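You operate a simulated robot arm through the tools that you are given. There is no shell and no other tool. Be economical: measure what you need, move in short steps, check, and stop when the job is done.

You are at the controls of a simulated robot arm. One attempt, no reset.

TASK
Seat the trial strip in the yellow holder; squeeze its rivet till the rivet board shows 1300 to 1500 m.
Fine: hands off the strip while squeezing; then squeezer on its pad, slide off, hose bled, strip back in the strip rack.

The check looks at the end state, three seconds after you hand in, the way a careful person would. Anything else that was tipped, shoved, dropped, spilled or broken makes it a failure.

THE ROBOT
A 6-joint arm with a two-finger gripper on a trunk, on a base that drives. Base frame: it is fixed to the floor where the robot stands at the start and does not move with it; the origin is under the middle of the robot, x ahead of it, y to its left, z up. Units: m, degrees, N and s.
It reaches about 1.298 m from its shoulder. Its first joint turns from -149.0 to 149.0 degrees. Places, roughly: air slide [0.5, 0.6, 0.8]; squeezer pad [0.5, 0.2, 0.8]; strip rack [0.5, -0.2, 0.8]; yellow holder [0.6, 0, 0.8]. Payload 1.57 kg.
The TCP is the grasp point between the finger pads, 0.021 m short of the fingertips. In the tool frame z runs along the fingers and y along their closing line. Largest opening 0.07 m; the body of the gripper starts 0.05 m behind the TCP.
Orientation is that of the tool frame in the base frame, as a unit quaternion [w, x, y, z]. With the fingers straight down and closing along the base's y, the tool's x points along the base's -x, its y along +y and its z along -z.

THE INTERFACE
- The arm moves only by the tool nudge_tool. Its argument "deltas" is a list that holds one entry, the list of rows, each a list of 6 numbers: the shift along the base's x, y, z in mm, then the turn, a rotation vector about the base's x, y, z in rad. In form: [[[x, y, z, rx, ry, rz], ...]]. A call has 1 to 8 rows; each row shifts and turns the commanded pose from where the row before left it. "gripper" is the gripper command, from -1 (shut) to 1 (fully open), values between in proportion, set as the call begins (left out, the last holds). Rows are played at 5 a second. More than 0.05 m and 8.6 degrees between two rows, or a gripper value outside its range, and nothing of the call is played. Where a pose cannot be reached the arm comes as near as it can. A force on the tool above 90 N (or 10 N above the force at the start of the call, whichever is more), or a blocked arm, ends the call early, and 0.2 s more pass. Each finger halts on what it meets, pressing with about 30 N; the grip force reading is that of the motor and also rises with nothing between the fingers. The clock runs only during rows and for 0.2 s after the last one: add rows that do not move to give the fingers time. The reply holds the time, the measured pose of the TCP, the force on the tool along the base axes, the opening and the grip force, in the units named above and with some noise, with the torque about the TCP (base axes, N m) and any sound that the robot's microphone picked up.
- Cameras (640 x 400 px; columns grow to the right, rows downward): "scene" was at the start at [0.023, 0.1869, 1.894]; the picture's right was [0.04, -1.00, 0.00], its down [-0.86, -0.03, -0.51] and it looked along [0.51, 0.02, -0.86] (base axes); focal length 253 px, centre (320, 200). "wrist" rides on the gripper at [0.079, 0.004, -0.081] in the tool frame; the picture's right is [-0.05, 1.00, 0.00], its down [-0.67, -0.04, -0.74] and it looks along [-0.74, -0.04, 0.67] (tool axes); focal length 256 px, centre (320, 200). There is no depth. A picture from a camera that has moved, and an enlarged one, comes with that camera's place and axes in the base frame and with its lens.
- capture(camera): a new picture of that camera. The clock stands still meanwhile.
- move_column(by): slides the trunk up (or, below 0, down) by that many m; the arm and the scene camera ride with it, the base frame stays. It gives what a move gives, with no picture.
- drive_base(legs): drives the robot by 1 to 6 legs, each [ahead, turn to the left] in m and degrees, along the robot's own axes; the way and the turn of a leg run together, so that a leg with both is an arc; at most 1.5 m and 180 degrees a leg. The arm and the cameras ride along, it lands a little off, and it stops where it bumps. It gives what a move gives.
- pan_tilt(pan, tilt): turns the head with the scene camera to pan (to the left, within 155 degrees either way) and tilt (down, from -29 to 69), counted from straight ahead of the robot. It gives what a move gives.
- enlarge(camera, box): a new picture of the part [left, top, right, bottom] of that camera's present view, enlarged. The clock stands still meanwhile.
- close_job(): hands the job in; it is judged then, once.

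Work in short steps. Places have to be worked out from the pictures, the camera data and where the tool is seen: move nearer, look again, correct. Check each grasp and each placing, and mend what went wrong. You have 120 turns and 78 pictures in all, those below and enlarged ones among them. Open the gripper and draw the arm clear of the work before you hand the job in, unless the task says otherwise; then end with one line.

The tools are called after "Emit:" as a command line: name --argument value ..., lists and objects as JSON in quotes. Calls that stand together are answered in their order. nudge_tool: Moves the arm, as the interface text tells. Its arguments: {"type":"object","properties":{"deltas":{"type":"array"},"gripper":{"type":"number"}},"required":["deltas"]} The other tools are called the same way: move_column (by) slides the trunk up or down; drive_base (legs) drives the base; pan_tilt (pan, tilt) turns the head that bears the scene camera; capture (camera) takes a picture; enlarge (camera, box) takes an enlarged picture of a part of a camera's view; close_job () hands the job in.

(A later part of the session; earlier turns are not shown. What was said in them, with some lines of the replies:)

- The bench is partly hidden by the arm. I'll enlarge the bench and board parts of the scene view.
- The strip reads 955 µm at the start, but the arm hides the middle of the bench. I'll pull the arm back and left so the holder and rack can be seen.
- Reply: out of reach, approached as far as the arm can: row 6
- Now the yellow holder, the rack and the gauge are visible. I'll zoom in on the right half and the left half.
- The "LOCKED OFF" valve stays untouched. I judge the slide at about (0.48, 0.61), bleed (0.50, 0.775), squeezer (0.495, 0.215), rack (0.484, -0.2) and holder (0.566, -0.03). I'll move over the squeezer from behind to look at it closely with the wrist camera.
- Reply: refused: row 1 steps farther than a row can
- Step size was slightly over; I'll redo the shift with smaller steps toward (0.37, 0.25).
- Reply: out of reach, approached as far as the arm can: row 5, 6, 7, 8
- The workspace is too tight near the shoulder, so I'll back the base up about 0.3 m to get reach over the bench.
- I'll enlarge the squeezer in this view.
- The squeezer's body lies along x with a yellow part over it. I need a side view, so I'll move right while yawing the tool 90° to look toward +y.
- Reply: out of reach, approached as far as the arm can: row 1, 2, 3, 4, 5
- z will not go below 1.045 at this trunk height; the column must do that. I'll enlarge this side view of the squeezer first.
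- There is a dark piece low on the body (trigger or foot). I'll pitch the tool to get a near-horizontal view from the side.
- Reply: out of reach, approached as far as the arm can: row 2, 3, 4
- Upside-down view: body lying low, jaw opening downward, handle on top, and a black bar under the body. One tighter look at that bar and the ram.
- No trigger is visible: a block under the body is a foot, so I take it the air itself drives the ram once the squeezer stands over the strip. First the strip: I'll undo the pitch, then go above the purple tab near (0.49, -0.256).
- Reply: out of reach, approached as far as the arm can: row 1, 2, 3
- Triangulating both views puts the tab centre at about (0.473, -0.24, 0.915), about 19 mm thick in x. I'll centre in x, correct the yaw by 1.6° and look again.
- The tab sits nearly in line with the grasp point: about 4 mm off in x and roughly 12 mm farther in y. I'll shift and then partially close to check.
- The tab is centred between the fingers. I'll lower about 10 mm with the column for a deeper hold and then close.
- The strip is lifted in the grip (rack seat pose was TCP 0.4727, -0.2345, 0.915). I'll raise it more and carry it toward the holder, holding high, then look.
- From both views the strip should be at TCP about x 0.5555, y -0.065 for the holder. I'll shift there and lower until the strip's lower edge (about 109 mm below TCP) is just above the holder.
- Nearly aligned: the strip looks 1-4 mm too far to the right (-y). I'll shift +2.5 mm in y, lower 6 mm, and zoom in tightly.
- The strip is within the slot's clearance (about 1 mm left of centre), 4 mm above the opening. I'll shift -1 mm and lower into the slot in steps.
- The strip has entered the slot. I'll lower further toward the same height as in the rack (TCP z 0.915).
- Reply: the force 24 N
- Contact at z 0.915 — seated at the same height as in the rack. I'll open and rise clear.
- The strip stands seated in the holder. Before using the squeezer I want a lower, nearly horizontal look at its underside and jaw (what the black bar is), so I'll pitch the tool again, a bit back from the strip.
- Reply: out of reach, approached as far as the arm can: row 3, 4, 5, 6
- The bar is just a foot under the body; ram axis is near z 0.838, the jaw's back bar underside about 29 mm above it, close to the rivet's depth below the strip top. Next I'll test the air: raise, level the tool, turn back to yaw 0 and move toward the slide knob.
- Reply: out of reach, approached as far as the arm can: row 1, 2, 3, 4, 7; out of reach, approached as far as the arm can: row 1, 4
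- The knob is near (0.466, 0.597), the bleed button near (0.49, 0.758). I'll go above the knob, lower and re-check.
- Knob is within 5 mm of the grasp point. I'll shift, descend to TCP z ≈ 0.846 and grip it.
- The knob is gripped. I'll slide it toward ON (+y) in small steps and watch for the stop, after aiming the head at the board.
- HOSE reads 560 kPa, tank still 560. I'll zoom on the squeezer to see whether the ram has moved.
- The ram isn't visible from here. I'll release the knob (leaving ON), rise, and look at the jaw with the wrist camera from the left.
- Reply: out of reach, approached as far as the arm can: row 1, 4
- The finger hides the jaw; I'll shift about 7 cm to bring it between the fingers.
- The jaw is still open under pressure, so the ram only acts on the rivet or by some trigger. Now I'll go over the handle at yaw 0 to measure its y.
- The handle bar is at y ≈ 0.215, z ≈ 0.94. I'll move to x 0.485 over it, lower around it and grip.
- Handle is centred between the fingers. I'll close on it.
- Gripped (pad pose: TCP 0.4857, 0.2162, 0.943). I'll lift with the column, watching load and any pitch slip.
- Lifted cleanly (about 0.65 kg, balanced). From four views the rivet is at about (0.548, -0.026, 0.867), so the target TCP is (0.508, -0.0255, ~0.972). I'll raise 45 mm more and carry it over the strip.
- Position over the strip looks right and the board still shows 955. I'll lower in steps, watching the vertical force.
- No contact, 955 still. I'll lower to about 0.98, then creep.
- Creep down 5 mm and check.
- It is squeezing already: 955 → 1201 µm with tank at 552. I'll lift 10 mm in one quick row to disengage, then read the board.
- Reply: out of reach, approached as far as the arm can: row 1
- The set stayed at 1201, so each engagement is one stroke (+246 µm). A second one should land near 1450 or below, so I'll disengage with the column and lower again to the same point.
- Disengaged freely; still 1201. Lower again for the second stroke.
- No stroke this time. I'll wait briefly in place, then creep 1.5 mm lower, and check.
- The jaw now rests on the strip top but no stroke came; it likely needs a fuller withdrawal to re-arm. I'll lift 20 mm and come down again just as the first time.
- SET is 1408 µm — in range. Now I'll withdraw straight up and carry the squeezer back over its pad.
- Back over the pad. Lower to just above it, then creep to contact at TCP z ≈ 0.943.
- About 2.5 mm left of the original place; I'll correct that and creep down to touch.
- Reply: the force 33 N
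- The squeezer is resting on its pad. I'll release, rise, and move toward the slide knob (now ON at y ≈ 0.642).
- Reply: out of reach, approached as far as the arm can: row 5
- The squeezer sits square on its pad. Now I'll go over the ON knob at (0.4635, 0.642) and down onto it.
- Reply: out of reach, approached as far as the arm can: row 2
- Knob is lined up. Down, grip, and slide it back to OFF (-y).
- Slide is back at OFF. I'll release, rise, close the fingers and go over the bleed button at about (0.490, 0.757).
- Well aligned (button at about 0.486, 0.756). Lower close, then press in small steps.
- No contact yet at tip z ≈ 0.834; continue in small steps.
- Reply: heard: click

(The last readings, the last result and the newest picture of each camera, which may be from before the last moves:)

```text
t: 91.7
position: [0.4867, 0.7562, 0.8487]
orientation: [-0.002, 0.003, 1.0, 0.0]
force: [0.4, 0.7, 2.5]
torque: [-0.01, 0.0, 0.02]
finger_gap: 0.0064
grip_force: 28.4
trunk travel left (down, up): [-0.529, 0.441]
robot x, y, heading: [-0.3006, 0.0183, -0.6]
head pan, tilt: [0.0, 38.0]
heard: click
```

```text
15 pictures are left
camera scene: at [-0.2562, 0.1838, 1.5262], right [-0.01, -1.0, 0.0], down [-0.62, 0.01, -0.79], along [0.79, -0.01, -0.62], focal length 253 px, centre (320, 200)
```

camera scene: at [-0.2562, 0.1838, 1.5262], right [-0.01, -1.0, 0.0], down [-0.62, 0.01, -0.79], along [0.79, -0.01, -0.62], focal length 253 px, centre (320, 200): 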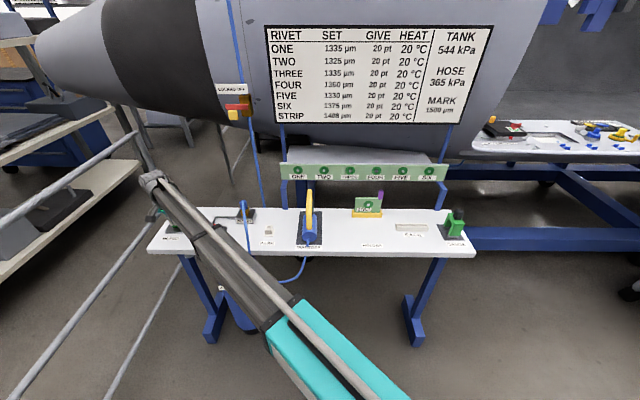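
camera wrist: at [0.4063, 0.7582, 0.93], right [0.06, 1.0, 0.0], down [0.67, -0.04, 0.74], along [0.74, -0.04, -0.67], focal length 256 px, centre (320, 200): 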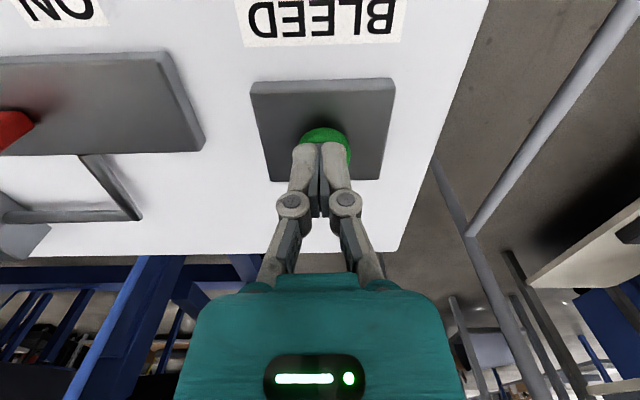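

Click heard; the hose is bleeding (365 kPa, tank holds at 544). I'll keep holding it for a few seconds.

Emit:
nudge_tool --deltas '[[[0, 0, 0, 0, 0, 0], [0, 0, 0, 0, 0, 0], [0, 0, 0, 0, 0, 0], [0, 0, 0, 0, 0, 0], [0, 0, 0, 0, 0, 0], [0, 0, 0, 0, 0, 0], [0, 0, 0, 0, 0, 0], [0, 0, 0, 0, 0, 0]]]'

Emit:
nudge_tool --deltas '[[[0, 0, 0, 0, 0, 0], [0, 0, 0, 0, 0, 0], [0, 0, 0, 0, 0, 0], [0, 0, 0, 0, 0, 0], [0, 0, 0, 0, 0, 0], [0, 0, 0, 0, 0, 0], [0, 0, 0, 0, 0, 0], [0, 0, 0, 0, 0, 0]]]'

Emit:
enlarge --camera "scene" --box '[260, 20, 500, 130]'

```text
t: 93.5
position: [0.4853, 0.7543, 0.8485]
orientation: [-0.002, 0.003, 1.0, -0.001]
force: [0.2, 0.2, 2.7]
torque: [0.04, -0.03, -0.02]
finger_gap: 0.0059
grip_force: 27.5
trunk travel left (down, up): [-0.529, 0.441]
robot x, y, heading: [-0.302, 0.0194, -0.8]
head pan, tilt: [0.0, 38.0]
```

```text
t: 95.3
position: [0.4856, 0.7544, 0.8482]
orientation: [-0.002, 0.003, 1.0, -0.001]
force: [0.0, -1.0, 2.1]
torque: [0.0, 0.01, -0.01]
finger_gap: 0.006
grip_force: 28.2
trunk travel left (down, up): [-0.529, 0.441]
robot x, y, heading: [-0.296, 0.0157, -0.7]
head pan, tilt: [0.0, 38.0]
```

```text
2.67 times, centred on (380, 75) of scene
camera zoom: at [-0.2562, 0.1838, 1.5262], right [-0.01, -1.0, 0.0], down [-0.62, 0.01, -0.79], along [0.79, -0.01, -0.62], focal length 675 px, centre (160, 533)
```

zoom: 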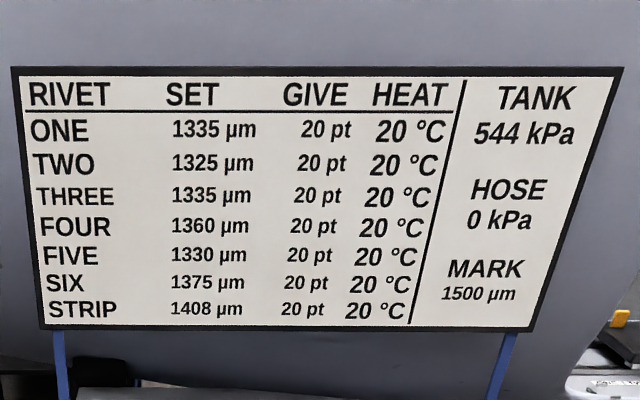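

HOSE 0, SET 1408, slide off. I'll rise and travel back toward the strip, turning the tool to yaw 90° and opening the gripper.

Emit:
move_column --by 0.21

Emit:
nudge_tool --deltas '[[[0, -45, 0, 0, 0, 0], [0, -45, 0, 0, 0, 0], [0, -45, 0, 0, 0, 0], [0, -45, 0, 0, 0, 0], [0, -45, 0, 0, 0, 0], [0, -45, 0, 0, 0, 0], [0, -45, 0, 0, 0, 0.13], [0, -45, 0, 0, 0, 0.13]]]' --gripper 0.4

Emit:
nudge_tool --deltas '[[[0, -45, 0, 0, 0, 0.14], [0, -45, 0, 0, 0, 0.14], [0, -45, 0, 0, 0, 0.14], [0, -45, 0, 0, 0, 0.14], [0, -45, 0, 0, 0, 0.14], [0, -45, 0, 0, 0, 0.14], [0, -45, 0, 0, 0, 0.14], [0, -45, 0, 0, 0, 0.14]]]'

Emit:
nudge_tool --deltas '[[[20, -33, 0, 0, 0, 0.1], [20, -33, 0, 0, 0, 0.095], [20, -33, 0, 0, 0, 0], [10, 0, 0, 0, 0, 0], [0, 0, 0, 0, 0, 0]]]'

```text
t: 97.6
position: [0.4869, 0.7544, 1.0572]
orientation: [-0.002, 0.002, 1.0, -0.001]
force: [-0.4, 0.0, 1.0]
torque: [0.03, 0.03, -0.03]
finger_gap: 0.0001
grip_force: 29.0
trunk travel left (down, up): [-0.739, 0.231]
robot x, y, heading: [-0.3042, 0.0145, -0.8]
head pan, tilt: [0.0, 38.0]
```

```text
t: 99.4
position: [0.4841, 0.3938, 1.058]
orientation: [-0.002, -0.127, 0.992, -0.002]
force: [-0.7, 0.1, -0.6]
torque: [-0.02, 0.0, -0.05]
finger_gap: 0.0491
grip_force: 0.0
out of reach, approached as far as the arm can: row 5
trunk travel left (down, up): [-0.739, 0.231]
robot x, y, heading: [-0.3009, 0.0166, -0.5]
head pan, tilt: [0.0, 38.0]
```

```text
t: 101.2
position: [0.4867, 0.0319, 1.0585]
orientation: [0.0, -0.636, 0.772, -0.002]
force: [-0.2, -1.1, 0.5]
torque: [0.02, 0.0, 0.0]
finger_gap: 0.049
grip_force: 0.1
out of reach, approached as far as the arm can: row 1, 6
trunk travel left (down, up): [-0.739, 0.231]
robot x, y, heading: [-0.3014, 0.015, -0.8]
head pan, tilt: [0.0, 38.0]
```

```text
t: 102.4
position: [0.5544, -0.0647, 1.0583]
orientation: [-0.001, -0.707, 0.707, -0.002]
force: [-0.6, 0.4, -0.6]
torque: [0.01, -0.03, 0.01]
finger_gap: 0.0489
grip_force: 0.1
out of reach, approached as far as the arm can: row 3
trunk travel left (down, up): [-0.739, 0.231]
robot x, y, heading: [-0.2997, 0.0154, -0.9]
head pan, tilt: [0.0, 38.0]
```

Over the tab again; I'll lower partway and check the alignment.

Emit:
nudge_tool --deltas '[[[1.5, -0.8, 0, 0, 0, 0], [0, 0, 0, 0, 0, 0]]]'

Emit:
move_column --by -0.085

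Emit:
capture --camera "wrist"

```text
t: 103.0
position: [0.5579, -0.0654, 1.0591]
orientation: [-0.001, -0.707, 0.707, -0.002]
force: [0.1, -0.7, 0.1]
torque: [-0.01, -0.02, -0.03]
finger_gap: 0.0488
grip_force: 0.0
trunk travel left (down, up): [-0.739, 0.231]
robot x, y, heading: [-0.3009, 0.0138, -0.9]
head pan, tilt: [0.0, 38.0]
```

```text
t: 104.2
position: [0.558, -0.0663, 0.9727]
orientation: [0.0, -0.707, 0.708, -0.002]
force: [0.2, -0.6, 0.5]
torque: [0.02, -0.05, 0.03]
finger_gap: 0.049
grip_force: 0.1
trunk travel left (down, up): [-0.654, 0.316]
robot x, y, heading: [-0.3038, 0.0167, -0.9]
head pan, tilt: [0.0, 38.0]
```

```text
13 pictures are left
camera wrist: at [0.5519, -0.1455, 1.0549], right [-1.0, 0.05, 0.0], down [0.04, 0.67, 0.74], along [0.04, 0.74, -0.67], focal length 256 px, centre (320, 200)
```

wrist: 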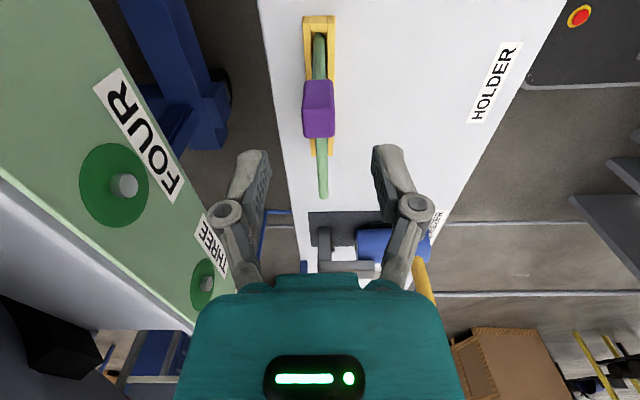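

Aligned. Lower to 0.915, close and lift.

Emit:
move_column --by -0.058

Emit:
nudge_tool --deltas '[[[0, 0, 0, 0, 0, 0], [0, 0, 0, 0, 0, 0], [0, 0, 0, 0, 0, 0], [0, 0, 0, 0, 0, 0], [0, 0, 0, 0, 0, 0]]]' --gripper -1

Emit:
move_column --by 0.08

Emit:
enlarge --camera "scene" --box '[300, 170, 476, 280]'

```text
t: 105.2
position: [0.5562, -0.0647, 0.9158]
orientation: [0.0, -0.707, 0.708, -0.001]
force: [-0.3, 0.0, -0.6]
torque: [0.02, -0.05, 0.03]
finger_gap: 0.0493
grip_force: 0.2
trunk travel left (down, up): [-0.596, 0.374]
robot x, y, heading: [-0.2979, 0.0135, -0.7]
head pan, tilt: [0.0, 38.0]
```

```text
t: 106.4
position: [0.5568, -0.0656, 0.9159]
orientation: [-0.001, -0.706, 0.708, -0.002]
force: [0.6, 0.4, 2.4]
torque: [-0.05, -0.03, -0.1]
finger_gap: 0.0173
grip_force: 29.8
trunk travel left (down, up): [-0.596, 0.374]
robot x, y, heading: [-0.3002, 0.015, -0.8]
head pan, tilt: [0.0, 38.0]
```

```text
t: 107.5
position: [0.5581, -0.0656, 0.9946]
orientation: [-0.002, -0.707, 0.708, -0.002]
force: [-0.4, 0.5, -1.8]
torque: [-0.04, 0.03, -0.01]
finger_gap: 0.0174
grip_force: 30.4
trunk travel left (down, up): [-0.676, 0.294]
robot x, y, heading: [-0.3007, 0.0139, -0.6]
head pan, tilt: [0.0, 38.0]
```

```text
3.64 times, centred on (388, 225) of scene
camera zoom: at [-0.2556, 0.1839, 1.6731], right [-0.01, -1.0, 0.0], down [-0.62, 0.01, -0.79], along [0.79, -0.01, -0.62], focal length 921 px, centre (73, 109)
```

zoom: 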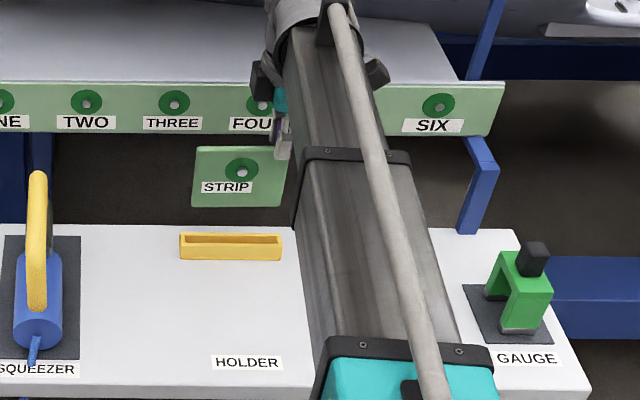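

The strip is lifted. I'll carry it back over the rack (TCP 0.4727, -0.2345) at this height and look.

Emit:
nudge_tool --deltas '[[[-20, -40, 0, 0, 0, 0], [-20, -40, 0, 0, 0, 0], [-20, -40, 0, 0, 0, 0], [-20, -40, 0, 0, 0, 0], [-4, -9, 0, 0, 0, 0], [0, 0, 0, 0, 0, 0], [0, 0, 0, 0, 0, 0]]]'

Emit:
move_column --by -0.05

Emit:
capture --camera "wrist"

Emit:
enlarge --camera "scene" --box '[380, 200, 444, 240]'

```text
t: 109.1
position: [0.4743, -0.2354, 0.994]
orientation: [0.0, -0.707, 0.708, -0.002]
force: [-0.4, 0.3, -1.4]
torque: [-0.05, 0.02, 0.02]
finger_gap: 0.0175
grip_force: 30.5
out of reach, approached as far as the arm can: row 2, 4
trunk travel left (down, up): [-0.676, 0.294]
robot x, y, heading: [-0.2978, 0.0162, -0.8]
head pan, tilt: [0.0, 38.0]
```

```text
t: 110.0
position: [0.4739, -0.2346, 0.9451]
orientation: [0.0, -0.706, 0.708, -0.002]
force: [0.5, 0.0, -0.6]
torque: [-0.02, -0.01, 0.01]
finger_gap: 0.0176
grip_force: 29.9
trunk travel left (down, up): [-0.626, 0.344]
robot x, y, heading: [-0.2967, 0.0187, -0.8]
head pan, tilt: [0.0, 38.0]
```

```text
11 pictures are left
camera wrist: at [0.4685, -0.3156, 1.0268], right [-1.0, 0.05, 0.0], down [0.04, 0.67, 0.74], along [0.04, 0.74, -0.67], focal length 256 px, centre (320, 200)
```

wrist: 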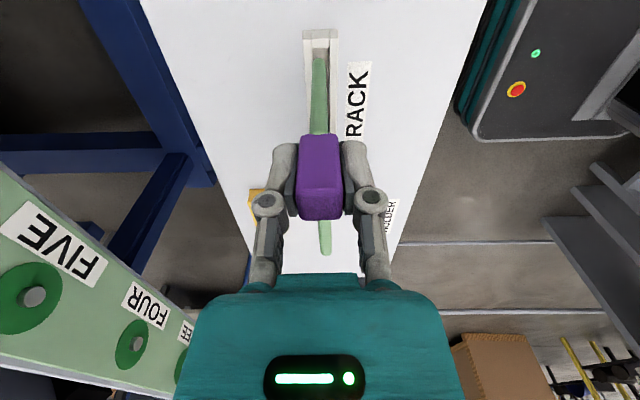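

```text
10.00 times, centred on (412, 220) of scene
camera zoom: at [-0.256, 0.1839, 1.6231], right [-0.01, -1.0, 0.0], down [-0.62, 0.01, -0.79], along [0.79, -0.01, -0.62], focal length 2533 px, centre (-600, 0)
```

zoom: 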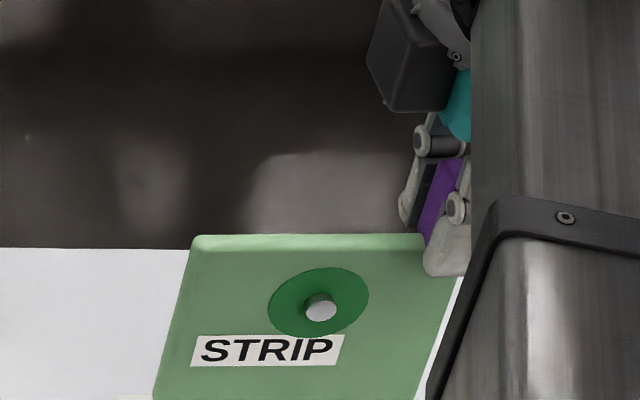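

Nearly identical to the original lift picture. I'll shift x by -1 mm and check the slot from the scene view.

Emit:
nudge_tool --deltas '[[[-1, 0, 0, 0, 0, 0], [0, 0, 0, 0, 0, 0]]]'

Emit:
move_column --by -0.006

Emit:
enlarge --camera "scene" --box '[384, 218, 448, 258]'

```text
t: 110.7
position: [0.4721, -0.2362, 0.9459]
orientation: [0.0, -0.707, 0.708, -0.002]
force: [0.3, -0.9, -0.4]
torque: [-0.06, -0.02, 0.0]
finger_gap: 0.0172
grip_force: 30.1
trunk travel left (down, up): [-0.626, 0.344]
robot x, y, heading: [-0.2999, 0.0142, -0.5]
head pan, tilt: [0.0, 38.0]
```

```text
t: 111.2
position: [0.4724, -0.2369, 0.9389]
orientation: [-0.001, -0.706, 0.708, -0.001]
force: [-0.3, -0.3, -1.2]
torque: [-0.04, -0.01, -0.02]
finger_gap: 0.0174
grip_force: 30.0
trunk travel left (down, up): [-0.62, 0.35]
robot x, y, heading: [-0.3033, 0.0151, -0.6]
head pan, tilt: [0.0, 38.0]
```

```text
10.00 times, centred on (416, 238) of scene
camera zoom: at [-0.2559, 0.1839, 1.6171], right [-0.01, -1.0, 0.0], down [-0.62, 0.01, -0.79], along [0.79, -0.01, -0.62], focal length 2533 px, centre (-640, -180)
```

zoom: 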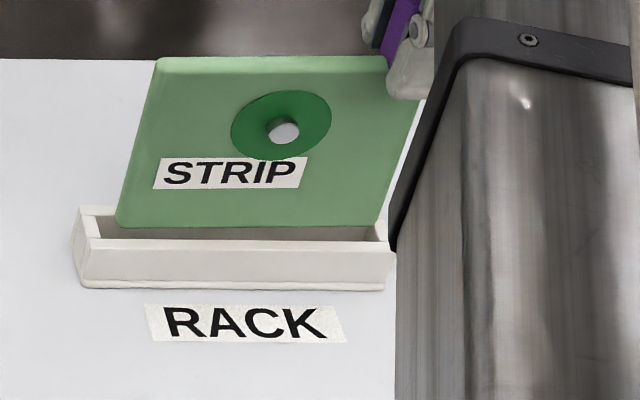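

The strip is about 3 mm too far right (-y reads -0.2369 vs -0.2345). I'll shift +3 mm and lower in.

Emit:
nudge_tool --deltas '[[[0, 3, 0, 0, 0, 0], [0, 0, 0, 0, 0, 0]]]'

Emit:
move_column --by -0.012

Emit:
enlarge --camera "scene" --box '[384, 214, 448, 254]'

```text
t: 111.8
position: [0.4723, -0.2332, 0.9386]
orientation: [0.0, -0.707, 0.708, -0.001]
force: [1.2, -0.2, -1.1]
torque: [-0.05, -0.01, -0.01]
finger_gap: 0.0173
grip_force: 30.3
trunk travel left (down, up): [-0.62, 0.35]
robot x, y, heading: [-0.3013, 0.017, -0.7]
head pan, tilt: [0.0, 38.0]
```

```text
t: 112.4
position: [0.4722, -0.2337, 0.9273]
orientation: [0.0, -0.707, 0.707, -0.001]
force: [0.2, -0.3, -0.9]
torque: [-0.07, -0.06, -0.05]
finger_gap: 0.0175
grip_force: 30.3
trunk travel left (down, up): [-0.608, 0.362]
robot x, y, heading: [-0.2967, 0.0143, -1.0]
head pan, tilt: [0.0, 38.0]
```

```text
10.00 times, centred on (416, 234) of scene
camera zoom: at [-0.2557, 0.1838, 1.6051], right [-0.01, -1.0, 0.0], down [-0.62, 0.01, -0.79], along [0.79, -0.01, -0.62], focal length 2533 px, centre (-640, -140)
```

zoom: 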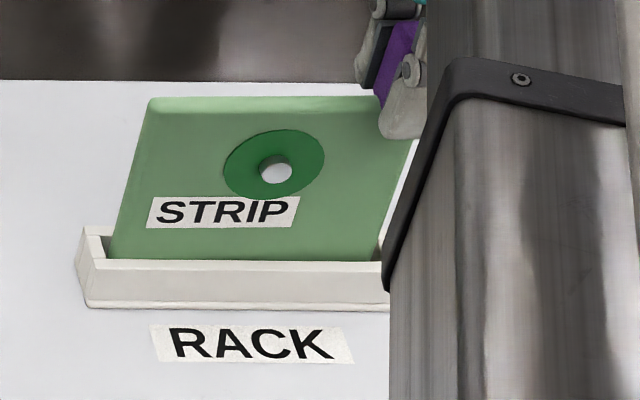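

It is in the slot. Lower to seat at z ≈ 0.915, checking the force.

Emit:
move_column --by -0.01

Emit:
move_column --by -0.003

```text
t: 113.0
position: [0.4721, -0.233, 0.9169]
orientation: [-0.001, -0.706, 0.708, -0.002]
force: [-0.3, 0.5, -1.1]
torque: [-0.04, -0.05, -0.07]
finger_gap: 0.0175
grip_force: 29.8
trunk travel left (down, up): [-0.598, 0.372]
robot x, y, heading: [-0.3014, 0.0153, -0.6]
head pan, tilt: [0.0, 38.0]
```

```text
t: 113.5
position: [0.4726, -0.2332, 0.9148]
orientation: [0.0, -0.706, 0.708, -0.003]
force: [1.7, -2.2, 14.6]
torque: [0.3, -0.17, -0.11]
finger_gap: 0.0175
grip_force: 29.8
trunk travel left (down, up): [-0.595, 0.375]
robot x, y, heading: [-0.302, 0.0189, -0.6]
head pan, tilt: [0.0, 38.0]
```

Seated. I'll open, rise clear and pull the arm back, then take a final look.

Emit:
nudge_tool --deltas '[[[0, 0, 0, 0, 0, 0], [0, 0, 0, 0, 0, 0], [0, 0, 0, 0, 0, 0], [0, 0, 0, 0, 0, 0], [0, 0, 0, 0, 0, 0]]]' --gripper 1

Emit:
move_column --by 0.15

Emit:
drive_base --legs '[[-0.25, 0]]'

Emit:
capture --camera "scene"

```text
t: 114.7
position: [0.4731, -0.2344, 0.9133]
orientation: [-0.001, -0.707, 0.708, -0.002]
force: [-0.5, 0.0, -0.1]
torque: [0.03, 0.02, -0.02]
finger_gap: 0.0701
grip_force: 0.1
trunk travel left (down, up): [-0.595, 0.375]
robot x, y, heading: [-0.3001, 0.0167, -0.9]
head pan, tilt: [0.0, 38.0]
```

```text
t: 116.5
position: [0.4724, -0.2349, 1.0634]
orientation: [0.0, 0.707, -0.707, 0.002]
force: [-0.2, -0.3, 0.6]
torque: [-0.02, -0.01, 0.02]
finger_gap: 0.0697
grip_force: 0.1
trunk travel left (down, up): [-0.745, 0.225]
robot x, y, heading: [-0.3018, 0.0153, -0.7]
head pan, tilt: [0.0, 38.0]
```

```text
t: 118.5
position: [0.2261, -0.2253, 1.0645]
orientation: [0.0, 0.709, -0.705, 0.002]
force: [0.0, 0.6, 0.0]
torque: [0.02, 0.0, 0.0]
finger_gap: 0.0701
grip_force: 0.1
trunk travel left (down, up): [-0.745, 0.225]
robot x, y, heading: [-0.547, 0.0193, -0.6]
head pan, tilt: [0.0, 38.0]
```

```text
7 pictures are left
camera scene: at [-0.5046, 0.1872, 1.7422], right [-0.01, -1.0, 0.0], down [-0.62, 0.0, -0.79], along [0.79, -0.01, -0.62], focal length 253 px, centre (320, 200)
```

scene: 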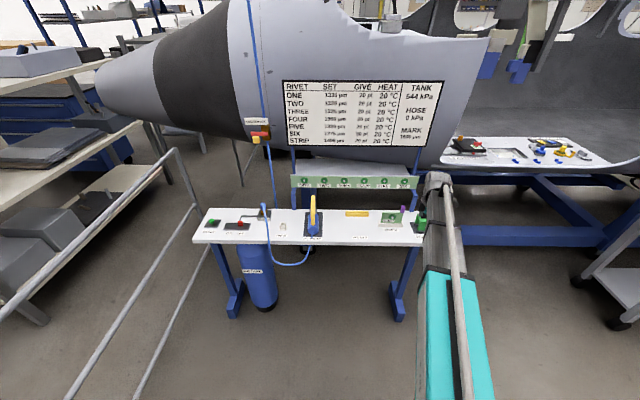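

Everything seems in place; I'll verify the board, the bench left side and the rack with close views.

Emit:
enlarge --camera "scene" --box '[270, 72, 450, 162]'

Emit:
enlarge --camera "scene" --box '[190, 180, 340, 270]'

Emit:
enlarge --camera "scene" --box '[330, 190, 440, 256]'

```text
3.56 times, centred on (360, 117) of scene
camera zoom: at [-0.5046, 0.1872, 1.7422], right [-0.01, -1.0, 0.0], down [-0.62, 0.0, -0.79], along [0.79, -0.01, -0.62], focal length 901 px, centre (178, 495)
```

zoom: 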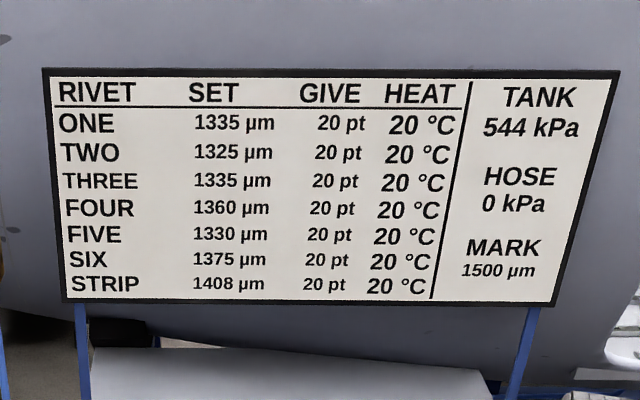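

```text
4.27 times, centred on (265, 225) of scene
camera zoom: at [-0.5046, 0.1872, 1.7422], right [-0.01, -1.0, 0.0], down [-0.62, 0.0, -0.79], along [0.79, -0.01, -0.62], focal length 1081 px, centre (555, 93)
```

zoom: 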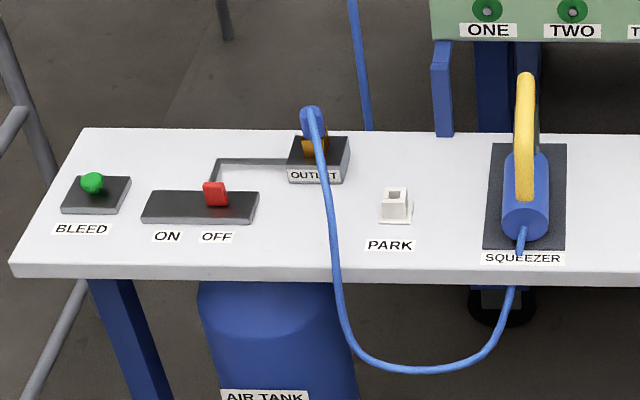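

```text
5.82 times, centred on (385, 223) of scene
camera zoom: at [-0.5046, 0.1872, 1.7422], right [-0.01, -1.0, 0.0], down [-0.62, 0.0, -0.79], along [0.79, -0.01, -0.62], focal length 1474 px, centre (-58, 66)
```

zoom: 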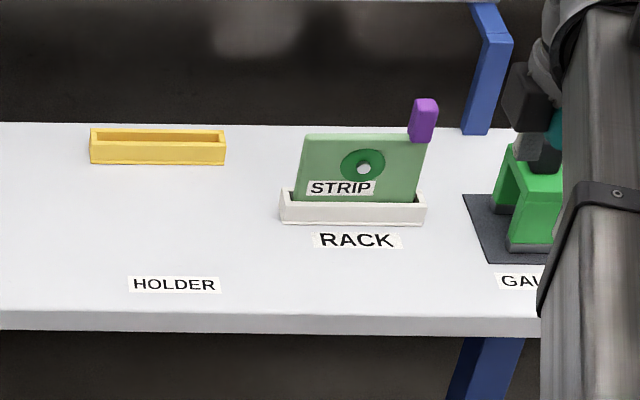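

All conditions are met: strip 1408 µm and back in the rack, squeezer on its pad, slide off, hose at 0 kPa, arm clear and gripper open. Handing in.

Emit:
close_job

```text
The job is handed in.
```

The trial strip's rivet reads 1408 µm on the board, inside the 1300 to 1500 range (I took "m" as µm); the strip is back in its rack, the squeezer is on its pad, the slide is off, the hose is bled to 0 kPa, and the job is handed in.
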